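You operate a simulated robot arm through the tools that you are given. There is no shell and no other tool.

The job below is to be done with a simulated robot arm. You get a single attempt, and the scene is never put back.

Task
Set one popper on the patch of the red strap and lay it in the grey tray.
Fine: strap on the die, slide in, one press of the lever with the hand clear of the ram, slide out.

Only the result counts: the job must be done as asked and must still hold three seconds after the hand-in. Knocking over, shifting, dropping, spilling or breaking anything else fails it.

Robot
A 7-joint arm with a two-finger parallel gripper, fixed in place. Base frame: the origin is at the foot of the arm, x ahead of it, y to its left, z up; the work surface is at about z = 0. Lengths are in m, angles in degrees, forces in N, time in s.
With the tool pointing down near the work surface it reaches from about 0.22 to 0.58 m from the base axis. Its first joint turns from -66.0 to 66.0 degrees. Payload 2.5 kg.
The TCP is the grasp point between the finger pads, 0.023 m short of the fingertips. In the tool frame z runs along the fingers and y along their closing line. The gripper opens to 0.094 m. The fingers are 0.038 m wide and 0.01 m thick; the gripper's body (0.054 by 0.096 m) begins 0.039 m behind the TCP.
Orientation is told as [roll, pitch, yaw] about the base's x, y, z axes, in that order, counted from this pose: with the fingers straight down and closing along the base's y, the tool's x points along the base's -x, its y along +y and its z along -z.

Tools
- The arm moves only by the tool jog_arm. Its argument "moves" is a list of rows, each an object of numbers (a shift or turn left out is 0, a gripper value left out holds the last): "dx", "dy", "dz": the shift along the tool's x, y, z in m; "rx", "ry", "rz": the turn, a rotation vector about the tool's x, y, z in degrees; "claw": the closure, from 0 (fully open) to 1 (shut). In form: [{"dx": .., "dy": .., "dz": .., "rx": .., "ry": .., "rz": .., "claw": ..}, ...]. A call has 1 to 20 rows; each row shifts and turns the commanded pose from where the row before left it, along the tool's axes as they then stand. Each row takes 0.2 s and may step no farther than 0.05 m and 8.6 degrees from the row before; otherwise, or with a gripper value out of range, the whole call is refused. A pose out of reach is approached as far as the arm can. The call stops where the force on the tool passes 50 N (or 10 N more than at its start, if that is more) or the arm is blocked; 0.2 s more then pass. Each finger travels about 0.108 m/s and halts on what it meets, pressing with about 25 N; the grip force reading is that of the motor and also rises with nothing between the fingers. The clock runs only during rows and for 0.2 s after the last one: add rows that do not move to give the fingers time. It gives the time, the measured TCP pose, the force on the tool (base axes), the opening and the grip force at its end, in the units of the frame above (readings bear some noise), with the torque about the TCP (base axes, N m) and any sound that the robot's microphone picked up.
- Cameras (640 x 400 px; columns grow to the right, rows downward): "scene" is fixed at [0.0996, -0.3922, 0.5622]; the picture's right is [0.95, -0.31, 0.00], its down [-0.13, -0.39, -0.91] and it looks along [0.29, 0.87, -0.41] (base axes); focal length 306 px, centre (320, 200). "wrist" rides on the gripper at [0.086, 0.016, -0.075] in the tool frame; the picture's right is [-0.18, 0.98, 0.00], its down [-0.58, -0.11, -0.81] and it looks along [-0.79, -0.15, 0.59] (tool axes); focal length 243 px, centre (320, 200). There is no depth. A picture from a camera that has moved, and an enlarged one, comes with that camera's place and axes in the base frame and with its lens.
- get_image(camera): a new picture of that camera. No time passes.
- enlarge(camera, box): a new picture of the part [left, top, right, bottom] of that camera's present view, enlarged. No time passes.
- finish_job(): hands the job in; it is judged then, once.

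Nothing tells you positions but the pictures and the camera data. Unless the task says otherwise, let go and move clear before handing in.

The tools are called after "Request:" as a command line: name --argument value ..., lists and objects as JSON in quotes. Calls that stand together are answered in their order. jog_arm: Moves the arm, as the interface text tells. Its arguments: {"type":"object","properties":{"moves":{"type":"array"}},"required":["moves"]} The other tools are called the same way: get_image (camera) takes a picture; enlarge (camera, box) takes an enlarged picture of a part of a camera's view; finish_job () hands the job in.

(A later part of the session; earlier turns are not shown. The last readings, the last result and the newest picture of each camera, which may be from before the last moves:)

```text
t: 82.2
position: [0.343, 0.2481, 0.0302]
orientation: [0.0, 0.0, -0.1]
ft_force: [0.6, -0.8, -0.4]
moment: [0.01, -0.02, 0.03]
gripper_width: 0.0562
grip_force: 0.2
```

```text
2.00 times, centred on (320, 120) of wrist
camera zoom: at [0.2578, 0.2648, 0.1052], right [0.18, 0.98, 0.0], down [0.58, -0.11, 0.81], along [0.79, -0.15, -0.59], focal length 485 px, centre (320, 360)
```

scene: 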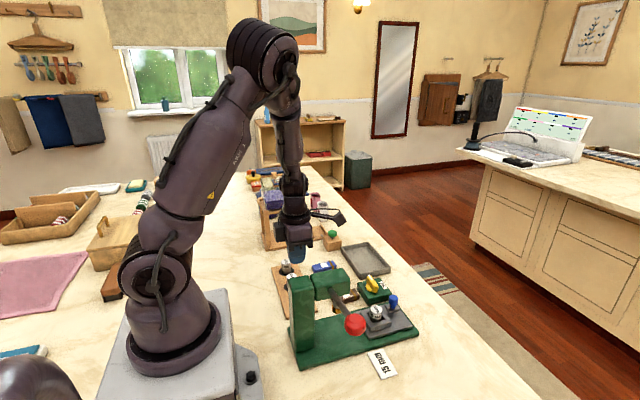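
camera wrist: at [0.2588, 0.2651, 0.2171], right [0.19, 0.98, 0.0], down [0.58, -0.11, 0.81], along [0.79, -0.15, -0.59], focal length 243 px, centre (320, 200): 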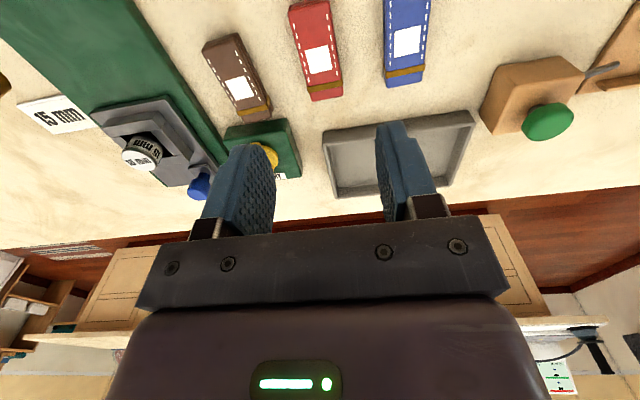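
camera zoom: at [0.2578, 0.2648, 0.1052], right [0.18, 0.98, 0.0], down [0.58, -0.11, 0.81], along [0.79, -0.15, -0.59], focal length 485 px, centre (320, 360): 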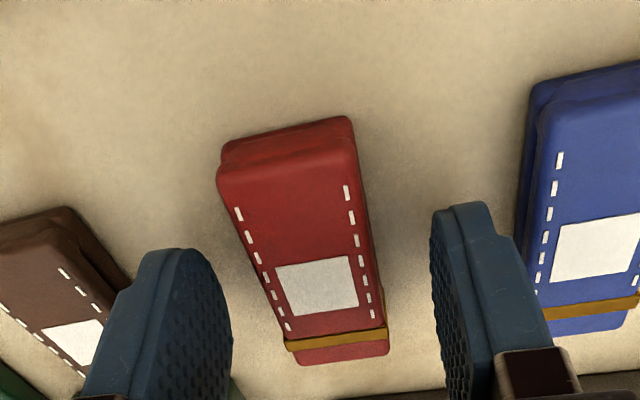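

Request:
jog_arm --moves '[{"dz": 0.003}, {"claw": 0.8}, {"claw": 1.0}, {"claw": 1.0}, {"claw": 1.0}]'

Request:
enlarge --camera "wrist" --box '[180, 20, 460, 220]'

```text
t: 83.4
position: [0.3443, 0.2483, 0.0269]
orientation: [-0.1, 0.0, -0.1]
ft_force: [-0.4, 0.2, -0.2]
moment: [0.0, -0.03, 0.01]
gripper_width: 0.0287
grip_force: 25.3
```

```text
2.00 times, centred on (320, 120) of wrist
camera zoom: at [0.2578, 0.2647, 0.1021], right [0.19, 0.98, 0.0], down [0.58, -0.11, 0.81], along [0.79, -0.15, -0.59], focal length 485 px, centre (320, 360)
```

zoom: 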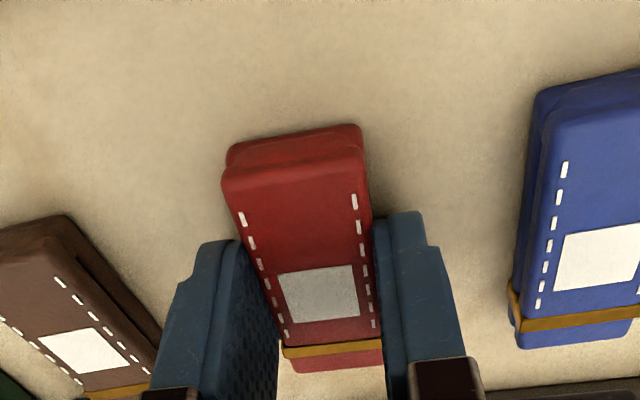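

The strap is gripped (28.7 mm) with its patch right at the TCP. I'll lift it slowly.

Request:
jog_arm --moves '[{"dz": -0.004}, {"dz": -0.008}, {"dz": -0.012}, {"dz": -0.014}, {"dz": -0.014}, {"dz": -0.014}, {"dz": -0.014}, {"dz": -0.014}, {"dz": -0.01}, {"dz": -0.006}, {}]'

Request:
get_image --camera "wrist"

```text
t: 85.8
position: [0.3434, 0.249, 0.1365]
orientation: [0.0, 0.0, -0.1]
ft_force: [0.0, 0.7, -1.0]
moment: [-0.01, -0.01, 0.02]
gripper_width: 0.0287
grip_force: 25.0
```

```text
taken
camera wrist: at [0.2578, 0.2657, 0.2115], right [0.19, 0.98, 0.0], down [0.58, -0.11, 0.81], along [0.79, -0.15, -0.59], focal length 243 px, centre (320, 200)
```

wrist: 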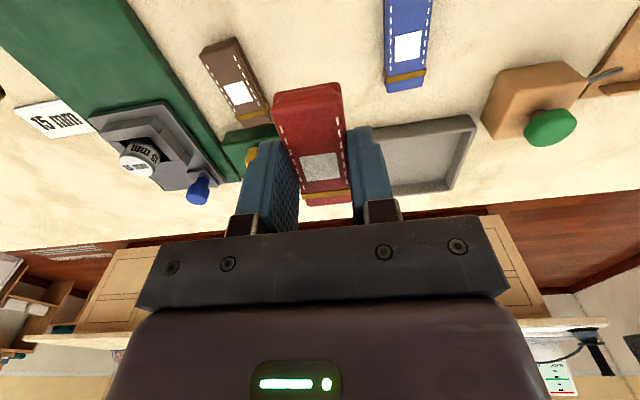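

I'll shift forward, yaw to 90° so the strap will lie across the slide, then move over the die slowly.

Request:
jog_arm --moves '[{"dx": -0.01}, {"dx": -0.013}, {"dx": -0.012}, {"dx": -0.0065}, {"rz": -4}, {"rz": -6}, {"rz": -7}, {"rz": -7}, {"rz": -7}, {"rz": -7}, {"rz": -7}, {"rz": -7}, {"rz": -7}, {"rz": -7}, {"rz": -7}, {"rz": -7}, {"rz": -6}, {"rz": -4}, {}]'

Request:
jog_arm --moves '[{"dx": 0.006}, {"dx": 0.01}, {"dx": 0.013}, {"dx": 0.013}, {"dx": 0.013}, {"dx": 0.013}, {"dx": 0.013}, {"dx": 0.013}, {"dx": 0.013}, {"dx": 0.013}, {"dx": 0.013}, {"dx": 0.013}, {"dx": 0.013}, {"dx": 0.012}, {"dx": 0.006}, {"dx": 0.002}, {}]'

Request:
get_image --camera "wrist"

Request:
enlarge --camera "scene" --box '[320, 230, 440, 330]'

```text
t: 89.8
position: [0.385, 0.2487, 0.1374]
orientation: [0.0, 0.0, 90.0]
ft_force: [-0.5, 1.1, -1.1]
moment: [0.04, 0.01, -0.01]
gripper_width: 0.0288
grip_force: 25.0
```

```text
t: 93.4
position: [0.3865, 0.0691, 0.1378]
orientation: [0.0, 0.0, 90.0]
ft_force: [-0.6, 0.4, -0.4]
moment: [0.0, 0.01, -0.02]
gripper_width: 0.0289
grip_force: 24.7
```

```text
taken
camera wrist: at [0.3704, -0.0167, 0.2119], right [-0.98, 0.18, 0.0], down [0.11, 0.58, 0.81], along [0.15, 0.79, -0.59], focal length 243 px, centre (320, 200)
```

wrist: 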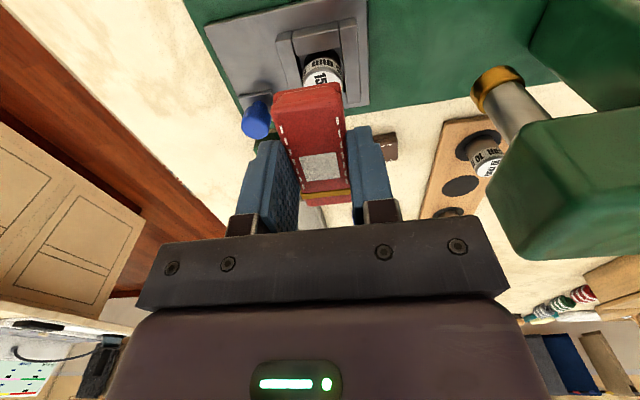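

```text
4.00 times, centred on (380, 280) of scene
camera zoom: at [0.0996, -0.3922, 0.5622], right [0.95, -0.31, 0.0], down [-0.13, -0.39, -0.91], along [0.29, 0.87, -0.41], focal length 1224 px, centre (80, -120)
```

zoom: 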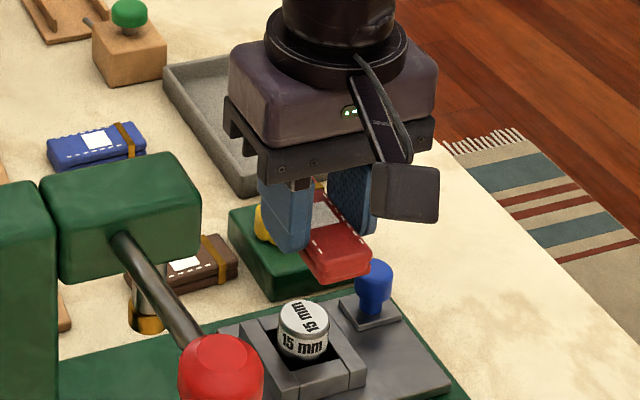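

The strap is over the die. I'll lower it slowly to contact.

Request:
jog_arm --moves '[{"dz": 0.006}, {"dz": 0.01}, {"dz": 0.012}, {"dz": 0.012}, {"dz": 0.008}, {"dz": 0.003}, {}]'

Request:
get_image --camera "wrist"

Request:
enlarge --camera "scene" --box '[340, 250, 430, 325]'

```text
t: 95.0
position: [0.3856, 0.0692, 0.087]
orientation: [0.0, 0.1, 89.9]
ft_force: [-0.1, 0.2, -0.9]
moment: [-0.02, 0.01, -0.03]
gripper_width: 0.0288
grip_force: 24.9
```

```text
taken
camera wrist: at [0.369, -0.0169, 0.1612], right [-0.98, 0.19, 0.0], down [0.11, 0.58, 0.81], along [0.15, 0.79, -0.59], focal length 243 px, centre (320, 200)
```

wrist: 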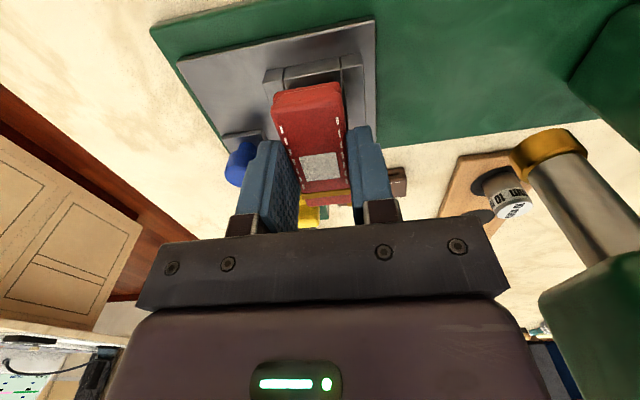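

```text
5.33 times, centred on (385, 288) of scene
camera zoom: at [0.0996, -0.3922, 0.5622], right [0.95, -0.31, 0.0], down [-0.13, -0.39, -0.91], along [0.29, 0.87, -0.41], focal length 1632 px, centre (-27, -267)
```

zoom: 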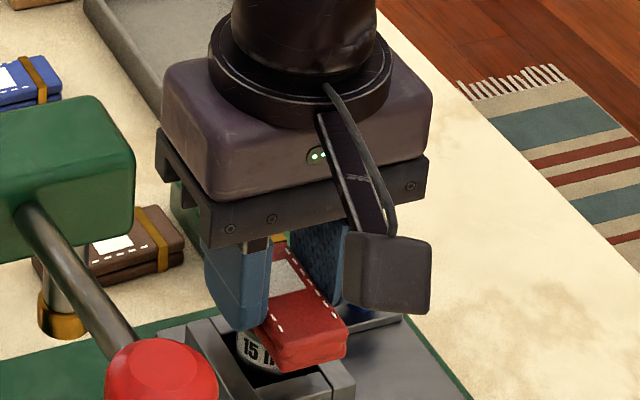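

Request:
jog_arm --moves '[{"dz": 0.002}, {"dz": 0.002}]'

Request:
jog_arm --moves '[{"dz": 0.0015}, {}]'

Request:
jog_arm --moves '[{"dz": 0.001}, {}]'

```text
t: 95.6
position: [0.3843, 0.0705, 0.0828]
orientation: [0.0, -0.1, 89.9]
ft_force: [-0.8, -1.0, -0.6]
moment: [-0.01, -0.03, -0.02]
gripper_width: 0.0288
grip_force: 24.9
```

```text
t: 96.2
position: [0.3873, 0.0698, 0.0819]
orientation: [-0.2, 0.0, 90.0]
ft_force: [-3.1, -1.8, 20.1]
moment: [-0.05, 0.1, 0.03]
gripper_width: 0.0288
grip_force: 24.9
```

```text
t: 96.8
position: [0.3865, 0.07, 0.0801]
orientation: [-0.2, -0.1, 90.0]
ft_force: [1.0, -0.1, 22.3]
moment: [0.07, 0.03, -0.02]
gripper_width: 0.0288
grip_force: 25.2
```

The strap rests on the die. I'll release and rise straight up.

Request:
jog_arm --moves '[{"dz": -0.001}, {"claw": 0.85}, {"claw": 0.7}, {"claw": 0.5}, {"dz": -0.01}, {"dz": -0.02}, {"dz": -0.03}, {}]'

Request:
get_image --camera "wrist"

Request:
enlarge --camera "wrist" --box '[220, 0, 420, 130]'

Request:
enlarge --camera "scene" --box '[320, 240, 440, 330]'

```text
t: 98.6
position: [0.3849, 0.0691, 0.1412]
orientation: [0.0, 0.0, 90.1]
ft_force: [-0.3, 0.0, 0.0]
moment: [0.02, -0.01, -0.01]
gripper_width: 0.0471
grip_force: 0.1
```

```text
taken
camera wrist: at [0.369, -0.0169, 0.2156], right [-0.98, 0.18, 0.0], down [0.11, 0.58, 0.81], along [0.15, 0.79, -0.59], focal length 243 px, centre (320, 200)
```

wrist: 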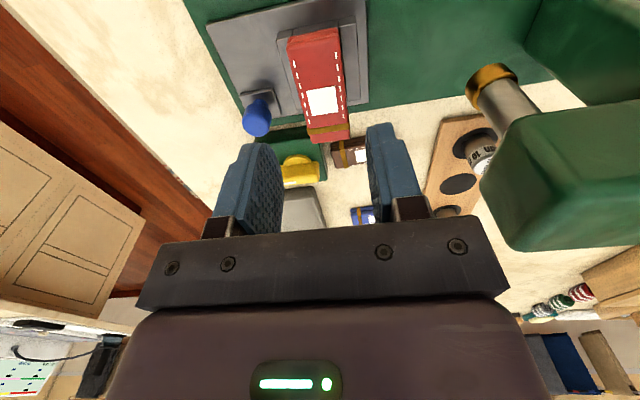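

```text
3.08 times, centred on (320, 65) of wrist
camera zoom: at [0.369, -0.0169, 0.2156], right [-0.98, 0.18, 0.0], down [0.11, 0.58, 0.81], along [0.15, 0.79, -0.59], focal length 746 px, centre (320, 615)
```

zoom: 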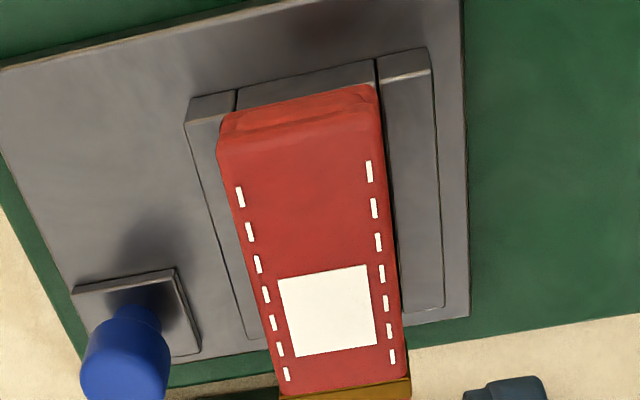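

```text
4.44 times, centred on (380, 285) of scene
camera zoom: at [0.0996, -0.3922, 0.5622], right [0.95, -0.31, 0.0], down [-0.13, -0.39, -0.91], along [0.29, 0.87, -0.41], focal length 1360 px, centre (53, -178)
```

zoom: 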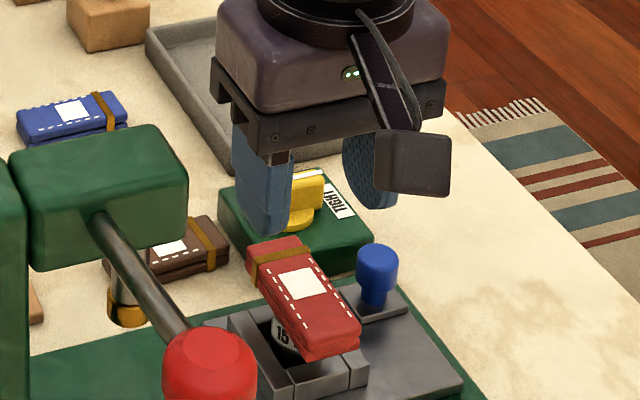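

Request:
enlarge --camera "scene" --box '[355, 280, 415, 325]'

```text
8.89 times, centred on (385, 302) of scene
camera zoom: at [0.0996, -0.3922, 0.5622], right [0.95, -0.31, 0.0], down [-0.13, -0.39, -0.91], along [0.29, 0.87, -0.41], focal length 2720 px, centre (-258, -711)
```

zoom: 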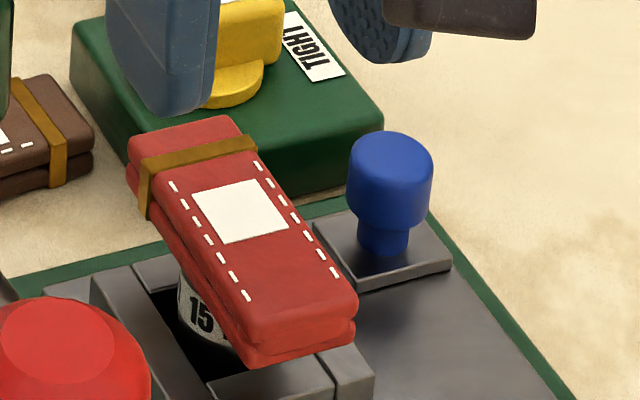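

The strap lies flat across the die, with the patch centred at about (0.383, 0.068). I'll go over the blue peg and yaw to 180°.

Request:
jog_arm --moves '[{"dz": -0.02, "dy": -0.03}, {"dy": -0.03, "dx": -0.02}, {"rz": -8.5}, {"rz": -8.5}, {"rz": -8.5}, {"rz": -8.5}, {"rz": -8.5}, {"rz": -8.5}, {"rz": -8.5}, {"rz": -8.5}, {"rz": -8.5}, {"rz": -8.5}, {"rz": -5}, {"dz": 0.03}, {}]'

Request:
get_image --camera "wrist"

Request:
enlarge --camera "wrist" --box '[220, 0, 420, 130]'

```text
t: 101.8
position: [0.4461, 0.0912, 0.1294]
orientation: [0.0, -0.1, 180.0]
ft_force: [-0.5, 0.2, 0.4]
moment: [0.0, -0.02, -0.03]
gripper_width: 0.047
grip_force: 0.0
```

```text
taken
camera wrist: at [0.5326, 0.0744, 0.2041], right [-0.18, -0.98, 0.0], down [-0.58, 0.11, 0.81], along [-0.79, 0.15, -0.59], focal length 243 px, centre (320, 200)
```

wrist: 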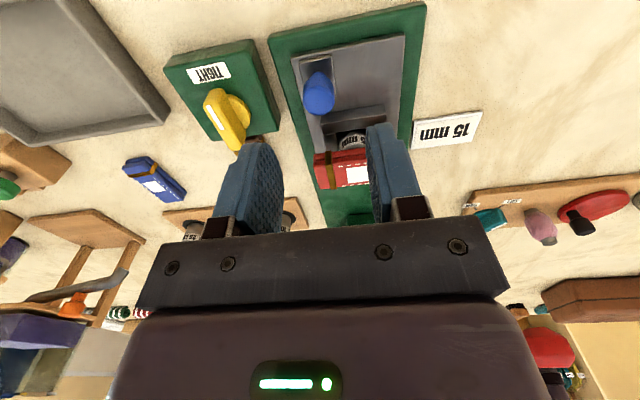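

```text
3.08 times, centred on (320, 65) of wrist
camera zoom: at [0.5326, 0.0744, 0.2041], right [-0.18, -0.98, 0.0], down [-0.58, 0.11, 0.81], along [-0.79, 0.15, -0.59], focal length 746 px, centre (320, 615)
```

zoom: 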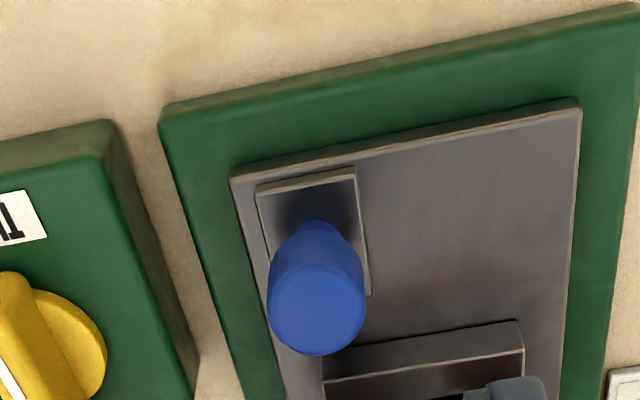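

The peg's top is at about (0.442, 0.092, 0.053). I'll tilt the tool about 25° so its body leans away from the press head, then approach the peg.

Request:
jog_arm --moves '[{"ry": -8.4}, {"ry": -8.3}, {"ry": -8.3}, {"dx": 0.0075, "dz": 0.0208, "dy": -0.0008}, {"dx": 0.0075, "dz": 0.0208}, {}]'

Request:
get_image --camera "wrist"

Request:
enlarge --camera "scene" --box '[320, 230, 460, 335]'

```text
t: 103.2
position: [0.4428, 0.0914, 0.0866]
orientation: [0.0, -25.1, 180.0]
ft_force: [0.2, 0.1, -0.5]
moment: [0.01, 0.02, 0.02]
gripper_width: 0.0468
grip_force: 0.0
```

```text
taken
camera wrist: at [0.5515, 0.075, 0.1173], right [-0.17, -0.98, 0.08], down [-0.19, 0.11, 0.98], along [-0.97, 0.15, -0.2], focal length 243 px, centre (320, 200)
```

wrist: 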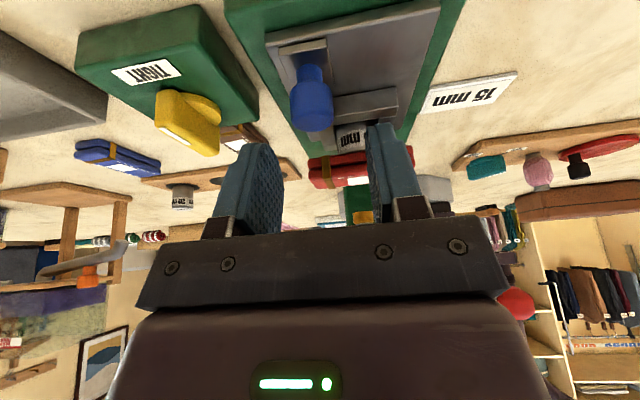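

```text
3.81 times, centred on (390, 282) of scene
camera zoom: at [0.0996, -0.3922, 0.5622], right [0.95, -0.31, 0.0], down [-0.13, -0.39, -0.91], along [0.29, 0.87, -0.41], focal length 1166 px, centre (53, -114)
```

zoom: 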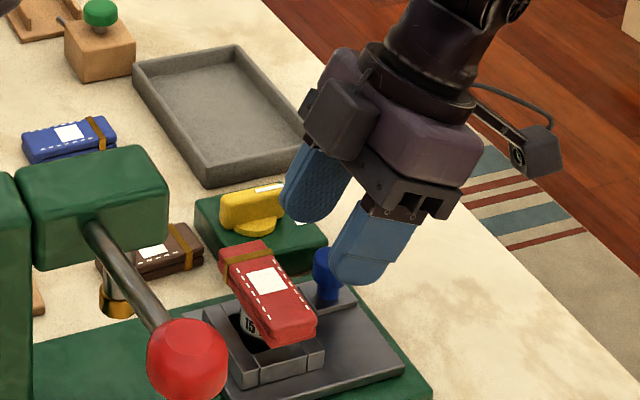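

Request:
jog_arm --moves '[{"dx": 0.0054, "dz": 0.0127, "dy": -0.0007}, {"dx": 0.0054, "dz": 0.0127}, {}]'

Request:
get_image --camera "wrist"

Request:
enlarge --camera "scene" --box '[340, 240, 440, 325]'

```text
t: 104.0
position: [0.4404, 0.0916, 0.0593]
orientation: [0.0, -25.0, 179.9]
ft_force: [0.4, -0.1, -0.1]
moment: [0.02, -0.01, -0.01]
gripper_width: 0.0468
grip_force: 0.2
```

```text
taken
camera wrist: at [0.5505, 0.0753, 0.0902], right [-0.17, -0.98, 0.08], down [-0.19, 0.11, 0.98], along [-0.97, 0.15, -0.2], focal length 243 px, centre (320, 200)
```

wrist: 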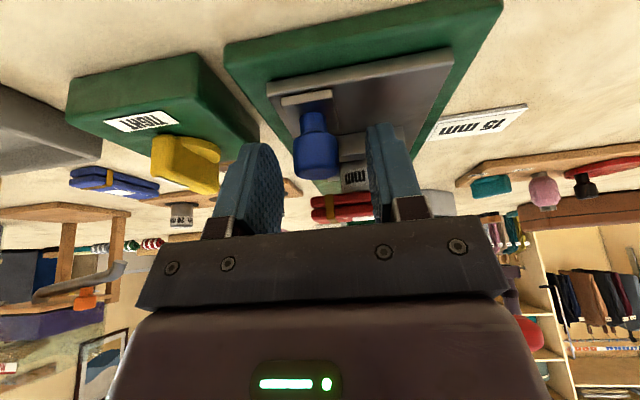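

```text
4.71 times, centred on (390, 282) of scene
camera zoom: at [0.0996, -0.3922, 0.5622], right [0.95, -0.31, 0.0], down [-0.13, -0.39, -0.91], along [0.29, 0.87, -0.41], focal length 1440 px, centre (-9, -188)
```

zoom: 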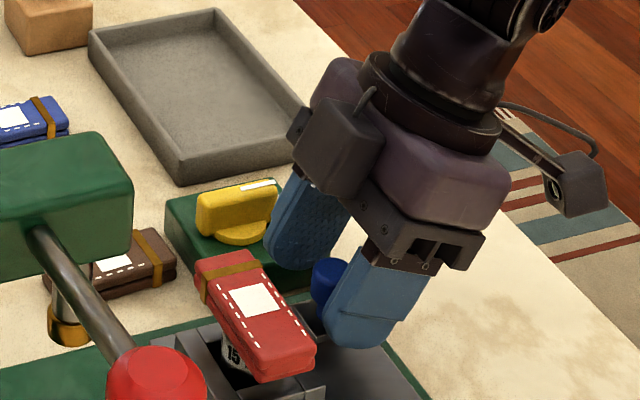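

Both fingers straddle the peg. I'll close on it.

Request:
jog_arm --moves '[{"claw": 0.75}, {"claw": 1.0}, {"claw": 1.0}, {"claw": 1.0}]'

Request:
enlarge --camera "scene" --box '[340, 240, 440, 325]'

```text
t: 105.0
position: [0.4411, 0.0919, 0.0587]
orientation: [0.0, -25.0, -180.1]
ft_force: [0.5, 7.8, -2.6]
moment: [-0.42, -0.33, 0.0]
gripper_width: 0.0215
grip_force: 45.3
```

```text
4.71 times, centred on (390, 282) of scene
camera zoom: at [0.0996, -0.3921, 0.5622], right [0.95, -0.31, 0.0], down [-0.13, -0.39, -0.91], along [0.29, 0.87, -0.41], focal length 1440 px, centre (-9, -188)
```

zoom: 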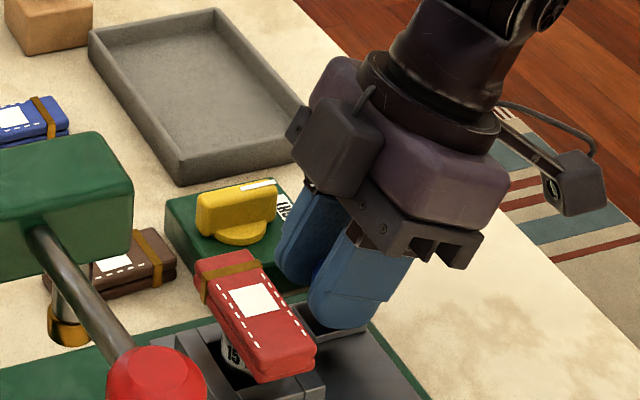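

The peg is gripped. I'll push the slide toward the ram gently and check that it follows.

Request:
jog_arm --moves '[{"dx": -0.0018, "dz": 0.00085}, {"dx": -0.0036, "dz": 0.0017}, {"dx": -0.0045, "dz": 0.0021}, {}]'

Request:
enlarge --camera "scene" --box '[340, 240, 440, 325]'

```text
t: 106.0
position: [0.4296, 0.0921, 0.0575]
orientation: [-0.2, -24.9, -180.0]
ft_force: [0.3, 14.8, -4.3]
moment: [-0.33, -0.39, 0.04]
gripper_width: 0.0214
grip_force: 45.0
```

```text
4.71 times, centred on (390, 282) of scene
camera zoom: at [0.0996, -0.3922, 0.5622], right [0.95, -0.31, 0.0], down [-0.13, -0.39, -0.91], along [0.29, 0.87, -0.41], focal length 1440 px, centre (-9, -188)
```

zoom: 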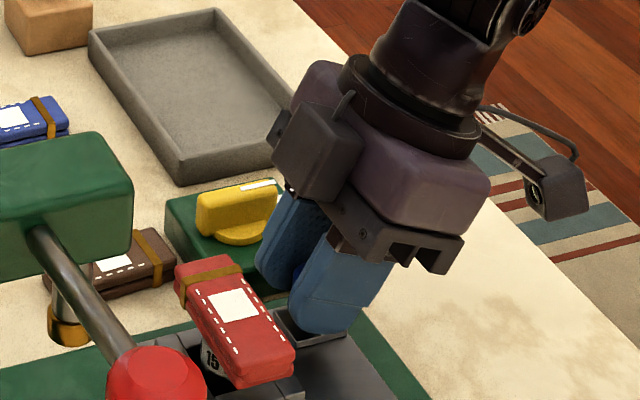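

The slide moves smoothly with the strap on the die. I'll continue with a small y relief.

Request:
jog_arm --moves '[{"dx": -0.0036, "dz": 0.0017, "dy": -0.001}, {"dx": -0.0045, "dz": 0.0021}, {"dx": -0.0045, "dz": 0.0021}, {"dx": -0.0045, "dz": 0.0021}, {}]'

Request:
jog_arm --moves '[{"dx": -0.0036, "dz": 0.0017}, {"dx": -0.0045, "dz": 0.0021}, {"dx": -0.0045, "dz": 0.0021}, {"dx": -0.0045, "dz": 0.0021}, {}]'

Request:
enlarge --camera "scene" --box '[320, 230, 440, 330]'

```text
t: 107.2
position: [0.4115, 0.0925, 0.0586]
orientation: [0.1, -24.9, 179.9]
ft_force: [0.7, 5.5, -15.3]
moment: [0.71, -0.28, 0.03]
gripper_width: 0.0212
grip_force: 45.5
```

```text
t: 108.4
position: [0.3907, 0.0917, 0.0593]
orientation: [0.0, -25.0, 179.8]
ft_force: [-0.1, 1.5, -10.1]
moment: [0.56, 0.13, 0.05]
gripper_width: 0.0214
grip_force: 45.0
```

```text
4.00 times, centred on (380, 280) of scene
camera zoom: at [0.0997, -0.3922, 0.5622], right [0.95, -0.31, 0.0], down [-0.13, -0.39, -0.91], along [0.29, 0.87, -0.41], focal length 1224 px, centre (80, -120)
```

zoom: 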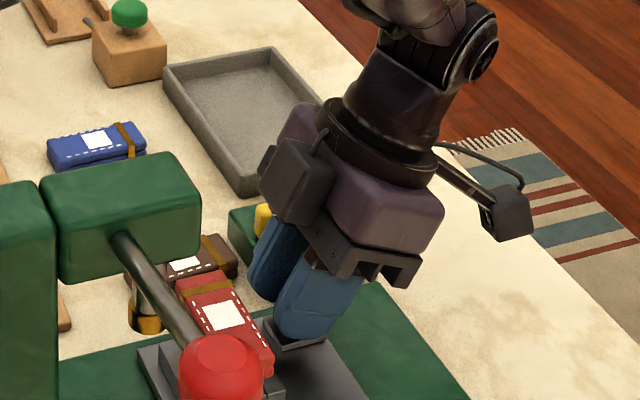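

Request:
jog_arm --moves '[{"dx": -0.0036, "dz": 0.0017}, {"dx": -0.0045, "dz": 0.0021}, {"dx": -0.0045, "dz": 0.0021}, {"dx": -0.0045, "dz": 0.0021}, {}]'

Request:
get_image --camera "wrist"

Request:
enlarge --camera "scene" --box '[320, 230, 440, 330]'

```text
t: 109.6
position: [0.3727, 0.0929, 0.0599]
orientation: [0.1, -25.0, 179.9]
ft_force: [-0.4, -8.3, 1.2]
moment: [0.42, 0.23, 0.0]
gripper_width: 0.0213
grip_force: 44.9
```

```text
taken
camera wrist: at [0.4824, 0.0761, 0.0904], right [-0.17, -0.98, 0.08], down [-0.19, 0.11, 0.98], along [-0.97, 0.15, -0.2], focal length 243 px, centre (320, 200)
```

wrist: 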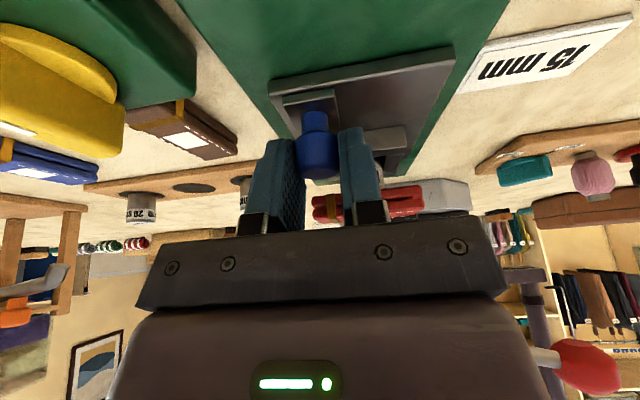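

```text
4.00 times, centred on (380, 280) of scene
camera zoom: at [0.0996, -0.3922, 0.5622], right [0.95, -0.31, 0.0], down [-0.13, -0.39, -0.91], along [0.29, 0.87, -0.41], focal length 1224 px, centre (80, -120)
```

zoom: 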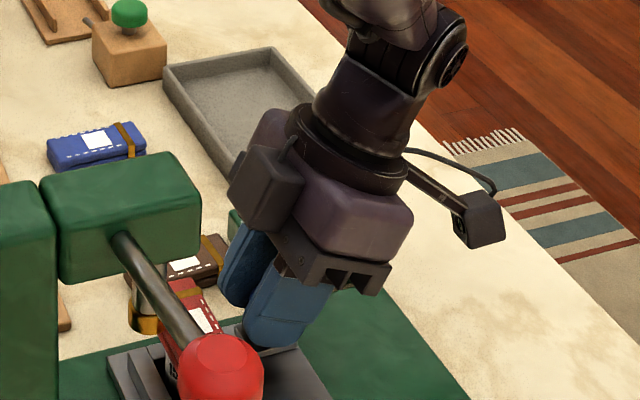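

About 70 mm of travel is done and the strap is approaching the ram. I'll continue in small steps, watching for the stop.

Request:
jog_arm --moves '[{"dx": -0.0036, "dz": 0.0017, "dy": 0.0006}, {"dx": -0.0036, "dz": 0.0017}, {"dx": -0.0036, "dz": 0.0017}, {}]'

Request:
enlarge --camera "scene" --box '[320, 240, 420, 320]'

```text
t: 110.6
position: [0.3612, 0.0918, 0.0583]
orientation: [-0.1, -25.1, 180.0]
ft_force: [1.2, 0.1, -5.0]
moment: [-0.46, -0.31, -0.05]
gripper_width: 0.0213
grip_force: 44.6
```

```text
5.00 times, centred on (370, 280) of scene
camera zoom: at [0.0996, -0.3921, 0.5622], right [0.95, -0.31, 0.0], down [-0.13, -0.39, -0.91], along [0.29, 0.87, -0.41], focal length 1530 px, centre (70, -200)
```

zoom: 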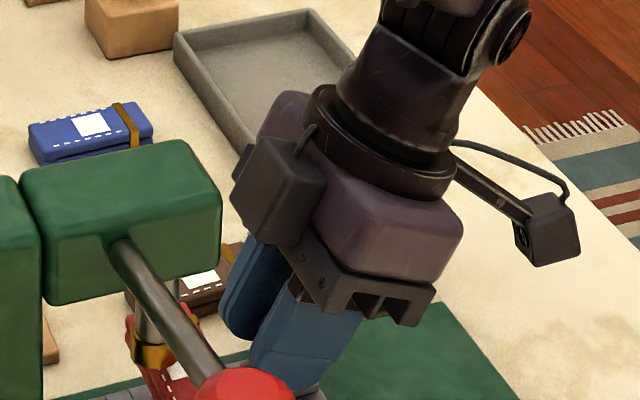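

Request:
jog_arm --moves '[{"dx": -0.0027, "dz": 0.0013}, {"dx": -0.0027, "dz": 0.0013}, {}]'

Request:
jog_arm --moves '[{"dx": -0.0027, "dz": 0.0013}, {"dx": -0.0027, "dz": 0.0013}, {}]'

Request:
enlarge --camera "scene" --box '[320, 240, 420, 320]'

Request:
get_image --camera "wrist"

```text
t: 111.4
position: [0.3551, 0.0919, 0.0579]
orientation: [-0.1, -25.0, 179.9]
ft_force: [1.0, 4.6, 9.4]
moment: [-0.45, 0.24, -0.02]
gripper_width: 0.0213
grip_force: 44.9
```

```text
t: 112.2
position: [0.35, 0.0929, 0.0589]
orientation: [-0.1, -24.9, 179.9]
ft_force: [0.8, 8.8, 19.4]
moment: [-0.39, 0.21, -0.01]
gripper_width: 0.0214
grip_force: 45.5
```

```text
5.00 times, centred on (370, 280) of scene
camera zoom: at [0.0996, -0.3922, 0.5622], right [0.95, -0.31, 0.0], down [-0.13, -0.39, -0.91], along [0.29, 0.87, -0.41], focal length 1530 px, centre (70, -200)
```

zoom: 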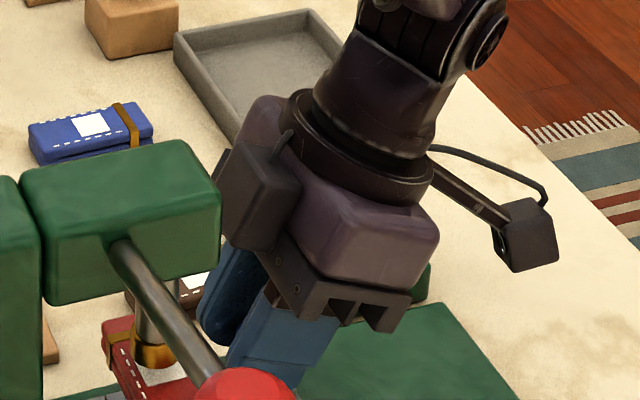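

```text
taken
camera wrist: at [0.4592, 0.076, 0.0904], right [-0.17, -0.98, 0.08], down [-0.19, 0.11, 0.98], along [-0.97, 0.15, -0.2], focal length 243 px, centre (320, 200)
```

wrist: 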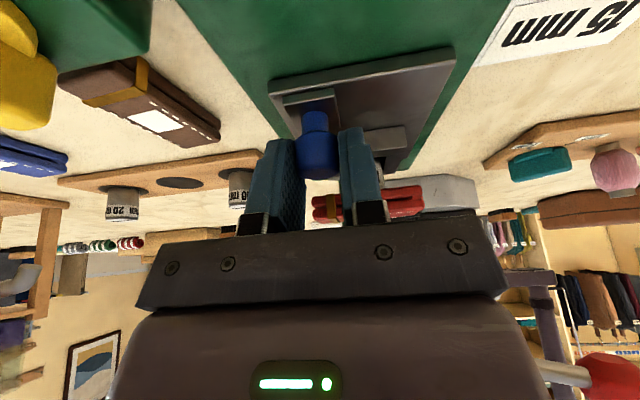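

Request:
jog_arm --moves '[{"dx": -0.0022, "dz": -0.0002}, {"dx": -0.0018, "dz": 0.0008}, {}]'

Request:
enlarge --camera "scene" --box '[330, 275, 390, 325]'

```text
t: 113.0
position: [0.3466, 0.0918, 0.0589]
orientation: [-0.2, -24.5, 179.9]
ft_force: [19.9, 16.2, -10.0]
moment: [-0.34, 0.17, -0.06]
gripper_width: 0.0212
grip_force: 45.1
```

```text
8.00 times, centred on (360, 300) of scene
camera zoom: at [0.0997, -0.3921, 0.5622], right [0.95, -0.31, 0.0], down [-0.13, -0.39, -0.91], along [0.29, 0.87, -0.41], focal length 2448 px, centre (0, -600)
```

zoom: 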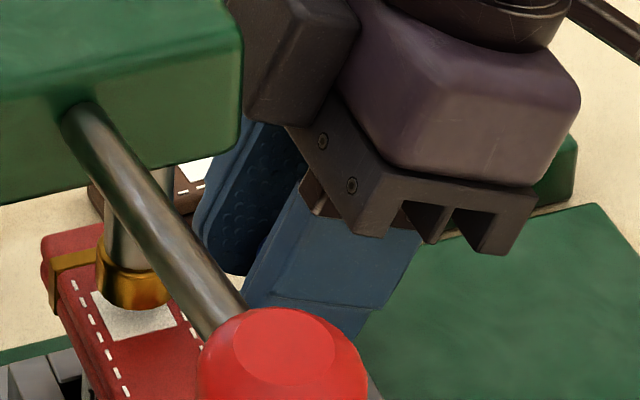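

There's a firm stop at x ≈ 0.3466 with the contact at peg height, and the ram is right over the patch. I'll release the peg and back out up and away.

Request:
jog_arm --moves '[{"dx": 0.0015, "dz": -0.0007}, {"claw": 0.8}, {"claw": 0.6}, {"claw": 0.55}, {"dz": -0.015}, {"dz": -0.02}, {"dz": -0.03}, {"dx": 0.03}, {"dx": 0.03}, {}]'

Request:
get_image --camera "wrist"

Request:
enlarge --camera "scene" --box '[280, 240, 420, 350]'

```text
t: 115.2
position: [0.4281, 0.0908, 0.093]
orientation: [-0.1, -25.0, 179.9]
ft_force: [0.3, 0.3, 0.0]
moment: [0.01, -0.03, 0.0]
gripper_width: 0.0422
grip_force: 0.0
```

```text
taken
camera wrist: at [0.5382, 0.0746, 0.1247], right [-0.17, -0.98, 0.08], down [-0.19, 0.11, 0.98], along [-0.97, 0.15, -0.2], focal length 243 px, centre (320, 200)
```

wrist: 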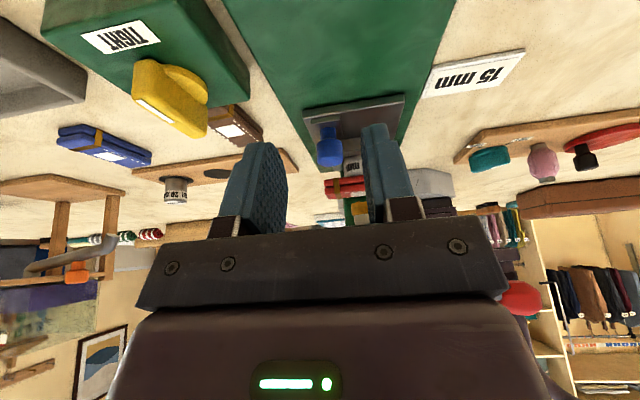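

```text
3.64 times, centred on (350, 295) of scene
camera zoom: at [0.0996, -0.3922, 0.5622], right [0.95, -0.31, 0.0], down [-0.13, -0.39, -0.91], along [0.29, 0.87, -0.41], focal length 1113 px, centre (211, -146)
```

zoom: 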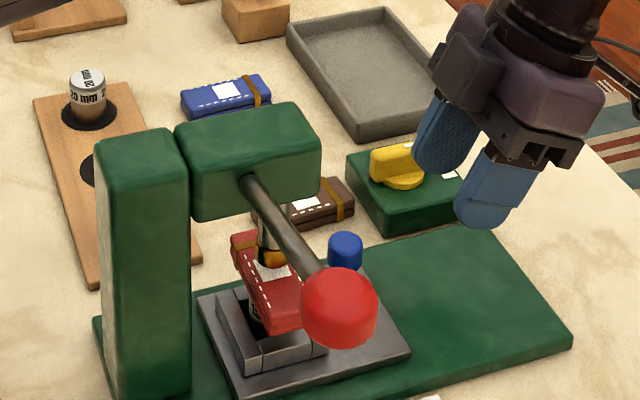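

The strap sits under the ram with the slide fully in. Next is the lever: I'll straighten the tool, rise, go around the front of the press and hover above the red ball near (0.266, -0.065, 0.186).

Request:
jog_arm --moves '[{"dz": -0.04}, {"dz": -0.04, "ry": 8.4}, {"dz": -0.04, "ry": 8.3}, {"dz": -0.03, "ry": 8.3, "claw": 1.0}, {"dz": -0.03}, {"dy": 0.045}, {"dy": 0.045}, {"dy": 0.045}, {"dy": 0.022}, {}]'

Request:
get_image --camera "wrist"

Request:
get_image --camera "scene"

```text
t: 117.4
position: [0.4783, -0.0669, 0.2635]
orientation: [0.0, 0.0, 180.0]
ft_force: [-0.4, 0.6, -0.1]
moment: [-0.02, 0.02, 0.0]
gripper_width: 0.0
grip_force: 25.1
```

```text
taken
camera wrist: at [0.5637, -0.0816, 0.338], right [-0.18, -0.98, 0.0], down [-0.58, 0.11, 0.81], along [-0.79, 0.15, -0.59], focal length 243 px, centre (320, 200)
```

wrist: 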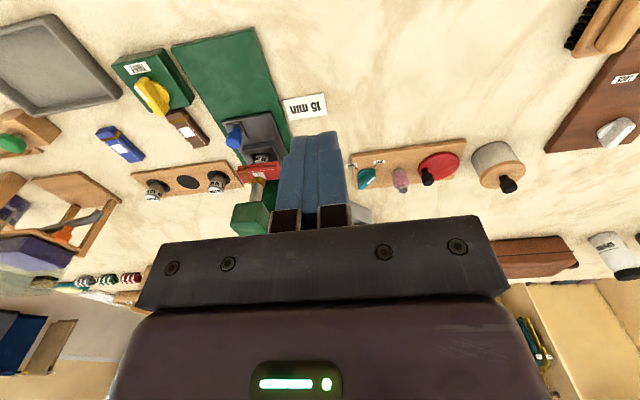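

```text
taken
```

scene: 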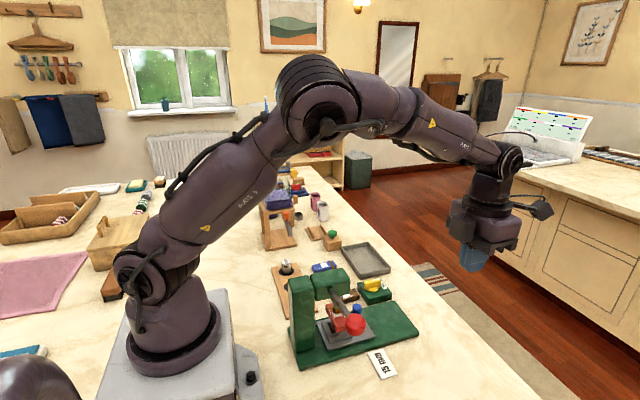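

Request:
jog_arm --moves '[{"dx": -0.04}, {"dx": -0.04}, {"dx": -0.04}, {}]'

Request:
get_image --camera "wrist"

Request:
enlarge --camera "scene" --box '[260, 200, 440, 340]'

```text
t: 118.4
position: [0.3571, -0.066, 0.2615]
orientation: [0.0, 0.0, 180.0]
ft_force: [-1.2, 0.4, 0.2]
moment: [0.01, 0.0, -0.03]
gripper_width: 0.0
grip_force: 24.8
```

```text
taken
camera wrist: at [0.4445, -0.0815, 0.3369], right [-0.18, -0.98, 0.0], down [-0.58, 0.11, 0.81], along [-0.79, 0.15, -0.59], focal length 243 px, centre (320, 200)
```

wrist: 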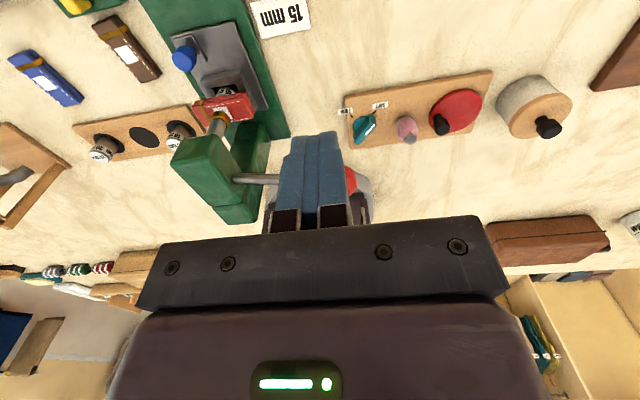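

```text
2.86 times, centred on (350, 270) of scene
camera zoom: at [0.0996, -0.3922, 0.5622], right [0.95, -0.31, 0.0], down [-0.13, -0.39, -0.91], along [0.29, 0.87, -0.41], focal length 874 px, centre (234, 0)
```

zoom: 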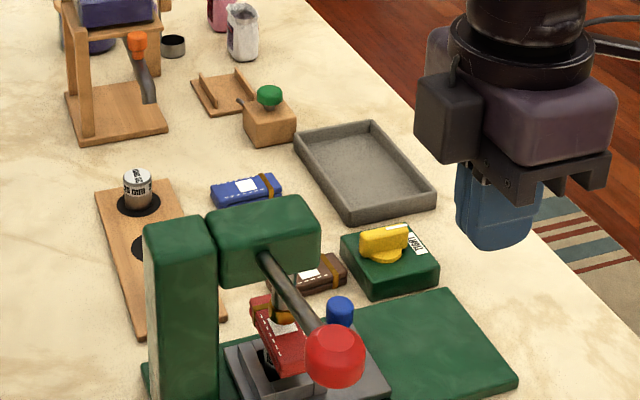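

The ball is at about (0.266, -0.068, 0.184). I'll move above it with closed fingers.

Request:
jog_arm --moves '[{"dx": -0.03}, {"dx": -0.03}, {"dx": -0.031}, {}]'

Request:
get_image --camera "wrist"

Request:
enlarge --camera "scene" --box '[260, 200, 440, 340]'

```text
t: 119.4
position: [0.2919, -0.0478, 0.2403]
orientation: [0.1, 0.0, 179.9]
ft_force: [0.0, -0.1, 0.6]
moment: [0.03, 0.01, 0.01]
gripper_width: 0.0
grip_force: 24.3
out of reach, approached as far as the arm can: row 2, 3
```

```text
taken
camera wrist: at [0.3792, -0.0639, 0.3148], right [-0.19, -0.98, 0.0], down [-0.58, 0.11, 0.81], along [-0.79, 0.15, -0.59], focal length 243 px, centre (320, 200)
```

wrist: 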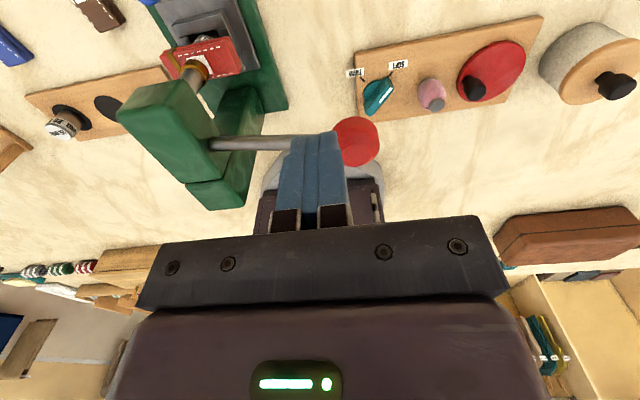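

```text
2.86 times, centred on (350, 270) of scene
camera zoom: at [0.0996, -0.3922, 0.5622], right [0.95, -0.31, 0.0], down [-0.13, -0.39, -0.91], along [0.29, 0.87, -0.41], focal length 874 px, centre (234, 0)
```

zoom: 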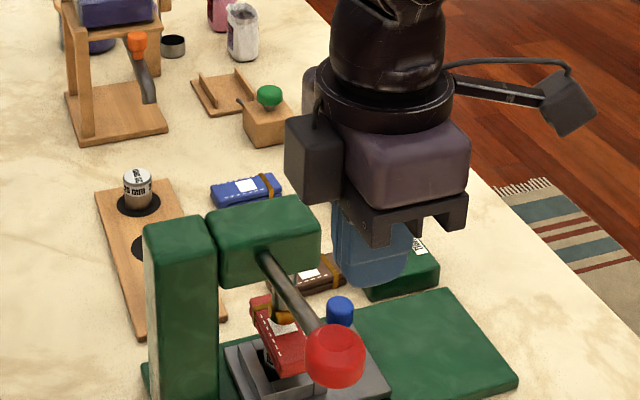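

Yaw 180° is out of reach here. I'll back off, rise and turn the wrist back toward yaw 0 for the lever.

Request:
jog_arm --moves '[{"dz": -0.03}, {"dx": 0.04}, {}]'

Request:
jog_arm --moves '[{"rz": 8.5}, {"rz": 8.5}, {"rz": 8.5}, {"rz": 8.5}, {"rz": 8.5}, {"rz": 8.5}, {"rz": 8.5}, {"rz": 8.5}, {"rz": 8.5}, {"rz": 8.5}, {"rz": 5}, {}]'

Request:
get_image --camera "scene"

```text
t: 120.2
position: [0.3453, -0.0429, 0.2616]
orientation: [0.0, 0.0, 179.8]
ft_force: [0.4, 0.7, 0.1]
moment: [0.0, 0.03, 0.01]
gripper_width: 0.0002
grip_force: 24.8
out of reach, approached as far as the arm can: row 1
```

```text
t: 122.8
position: [0.3432, -0.0401, 0.2631]
orientation: [0.0, 0.0, 89.7]
ft_force: [-0.2, -0.3, 0.1]
moment: [0.04, -0.02, 0.01]
gripper_width: 0.0
grip_force: 24.6
```

```text
taken
```

scene: 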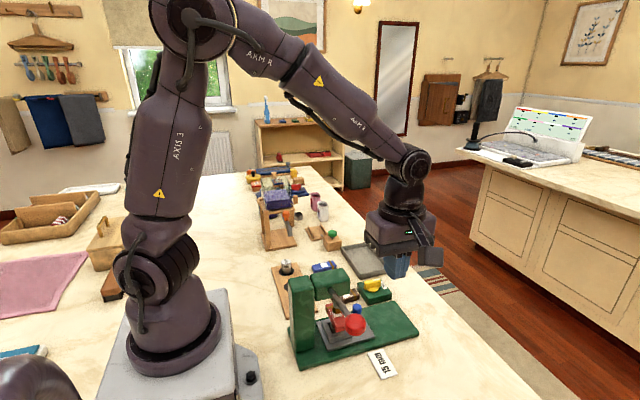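

Request:
jog_arm --moves '[{"rz": 8.5}, {"rz": 8.5}, {"rz": 8.5}, {"rz": 8.5}, {"rz": 8.5}, {"rz": 8.5}, {"rz": 8.5}, {"rz": 8.5}, {"rz": 8.5}, {"rz": 8.5}, {"rz": 4.7}, {}]'

Request:
jog_arm --moves '[{"dy": -0.026}, {"dx": 0.03}, {"dx": 0.03}, {}]'

Request:
get_image --camera "wrist"

Request:
get_image --camera "scene"

```text
t: 125.4
position: [0.3448, -0.041, 0.2626]
orientation: [0.0, -0.1, 0.3]
ft_force: [0.3, 0.1, -1.2]
moment: [-0.02, 0.02, 0.02]
gripper_width: 0.0001
grip_force: 24.9
```

```text
t: 126.4
position: [0.2841, -0.0653, 0.2628]
orientation: [0.0, 0.0, 0.2]
ft_force: [-1.4, -0.3, -1.4]
moment: [-0.01, 0.01, 0.02]
gripper_width: 0.0
grip_force: 25.1
```

```text
taken
camera wrist: at [0.1979, -0.0501, 0.3376], right [0.18, 0.98, 0.0], down [0.58, -0.11, 0.81], along [0.79, -0.15, -0.59], focal length 243 px, centre (320, 200)
```

wrist: 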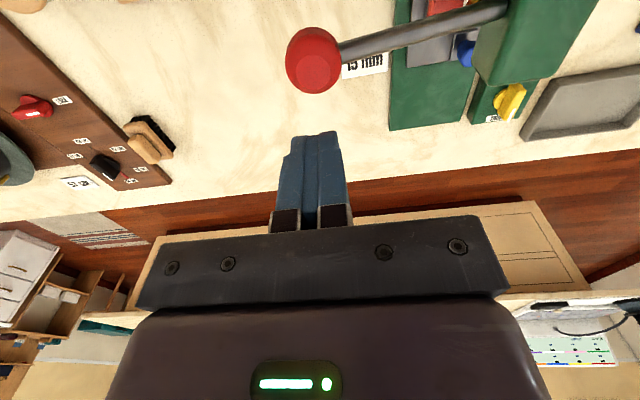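

```text
taken
```

scene: 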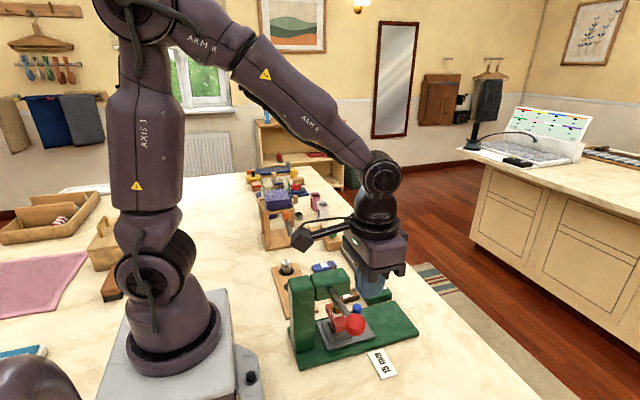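

At yaw 0 the ball is reachable, and its centre is at about (0.265, -0.066, 0.184). I'll align above it and approach until light contact.

Request:
jog_arm --moves '[{"dx": 0.019}, {"dz": 0.02}, {"dz": 0.008}, {}]'

Request:
get_image --camera "wrist"

Request:
enlarge --camera "scene" --box '[280, 220, 400, 340]'

```text
t: 127.4
position: [0.2668, -0.0671, 0.2336]
orientation: [0.1, 0.0, 0.3]
ft_force: [-0.4, 0.6, 0.4]
moment: [-0.01, 0.0, 0.0]
gripper_width: 0.0
grip_force: 25.2
```

```text
taken
camera wrist: at [0.1786, -0.0501, 0.308], right [0.18, 0.98, 0.0], down [0.58, -0.11, 0.81], along [0.79, -0.15, -0.59], focal length 243 px, centre (320, 200)
```

wrist: 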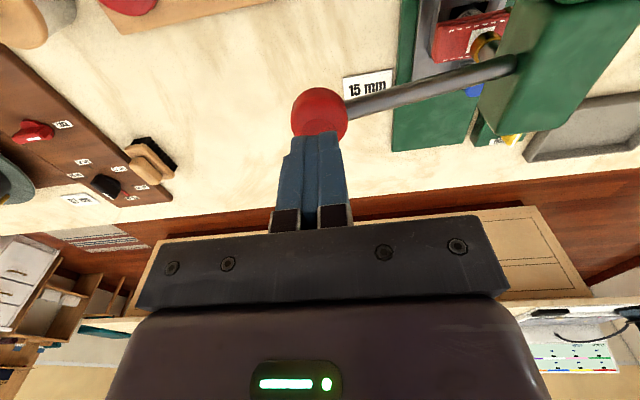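

```text
3.33 times, centred on (340, 280) of scene
camera zoom: at [0.0996, -0.3922, 0.5622], right [0.95, -0.31, 0.0], down [-0.13, -0.39, -0.91], along [0.29, 0.87, -0.41], focal length 1020 px, centre (253, -67)
```

zoom: 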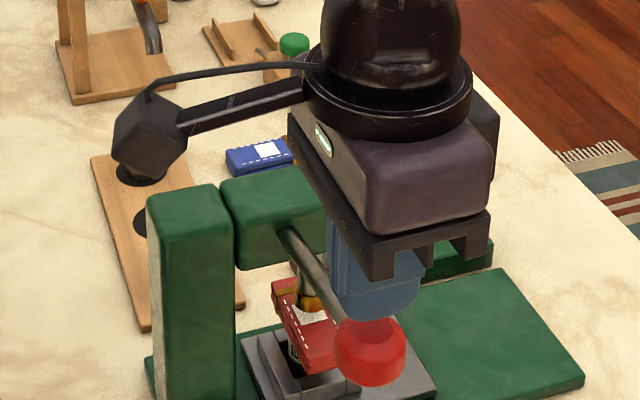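

Request:
jog_arm --moves '[{"dz": 0.006}, {}]'

Request:
jog_arm --moves '[{"dz": 0.006}, {}]'

```text
t: 128.0
position: [0.2661, -0.0664, 0.2275]
orientation: [0.0, 0.0, 0.2]
ft_force: [0.0, -0.8, 0.6]
moment: [0.0, -0.01, 0.02]
gripper_width: 0.0
grip_force: 24.7
```

```text
t: 128.6
position: [0.2643, -0.0667, 0.2215]
orientation: [0.1, 0.0, 0.1]
ft_force: [-0.2, -0.7, 0.2]
moment: [0.0, -0.03, 0.01]
gripper_width: 0.0
grip_force: 24.7
```

Request:
jog_arm --moves '[{"dz": 0.005}, {}]'

Request:
jog_arm --moves '[{"dz": 0.005}, {}]'

Request:
enlarge --camera "scene" --box '[280, 220, 400, 340]'

```text
t: 129.2
position: [0.2658, -0.0666, 0.2172]
orientation: [0.1, -0.1, 0.3]
ft_force: [-0.4, -2.3, 1.8]
moment: [-0.03, -0.01, 0.0]
gripper_width: 0.0
grip_force: 25.4
```

```text
t: 129.8
position: [0.2666, -0.0664, 0.2124]
orientation: [0.0, 0.0, 0.1]
ft_force: [0.2, -3.4, 2.8]
moment: [-0.04, 0.03, -0.03]
gripper_width: 0.0001
grip_force: 25.0
```

```text
3.33 times, centred on (340, 280) of scene
camera zoom: at [0.0996, -0.3922, 0.5622], right [0.95, -0.31, 0.0], down [-0.13, -0.39, -0.91], along [0.29, 0.87, -0.41], focal length 1020 px, centre (253, -67)
```

zoom: 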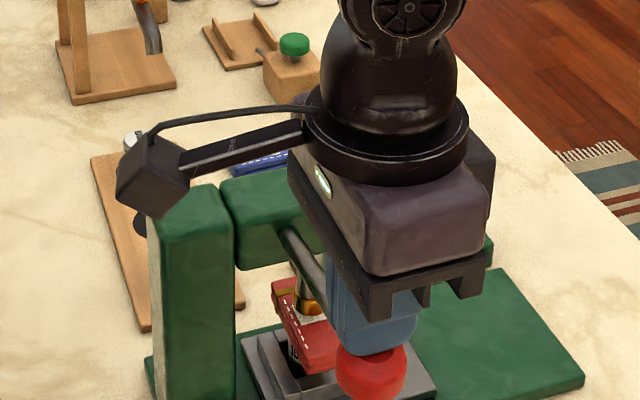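

Contact is made and the lever starts to move at only a few newtons. I'll keep pressing, following the arc toward +y.

Request:
jog_arm --moves '[{"dz": 0.006, "dy": 0.002}, {"dz": 0.007, "dy": 0.002}, {"dz": 0.007, "dy": 0.001}, {}]'

Request:
jog_arm --moves '[{"dz": 0.007, "dy": 0.001}, {"dz": 0.007, "dy": 0.001}, {"dz": 0.007, "dy": 0.001}, {}]'

Request:
enlarge --camera "scene" --box '[280, 220, 400, 340]'

```text
t: 130.8
position: [0.267, -0.0593, 0.1929]
orientation: [0.0, 0.0, 0.2]
ft_force: [0.2, -0.8, 3.9]
moment: [0.02, -0.04, 0.0]
gripper_width: 0.0
grip_force: 24.7
```

```text
t: 131.4
position: [0.2661, -0.0605, 0.1821]
orientation: [-0.2, -0.2, 0.1]
ft_force: [-11.9, 2.5, 39.7]
moment: [-0.08, 0.32, 0.02]
gripper_width: 0.0001
grip_force: 25.3
stopped in row 3: the force on the tool passed its limit at 63 N (the readings are from after the stop); the commanded pose is now the measured one
```

```text
3.33 times, centred on (340, 280) of scene
camera zoom: at [0.0995, -0.3921, 0.5622], right [0.95, -0.31, 0.0], down [-0.13, -0.39, -0.91], along [0.29, 0.87, -0.41], focal length 1020 px, centre (253, -67)
```

zoom: 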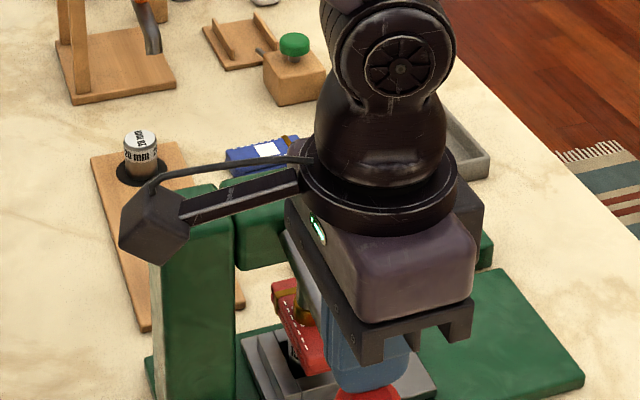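

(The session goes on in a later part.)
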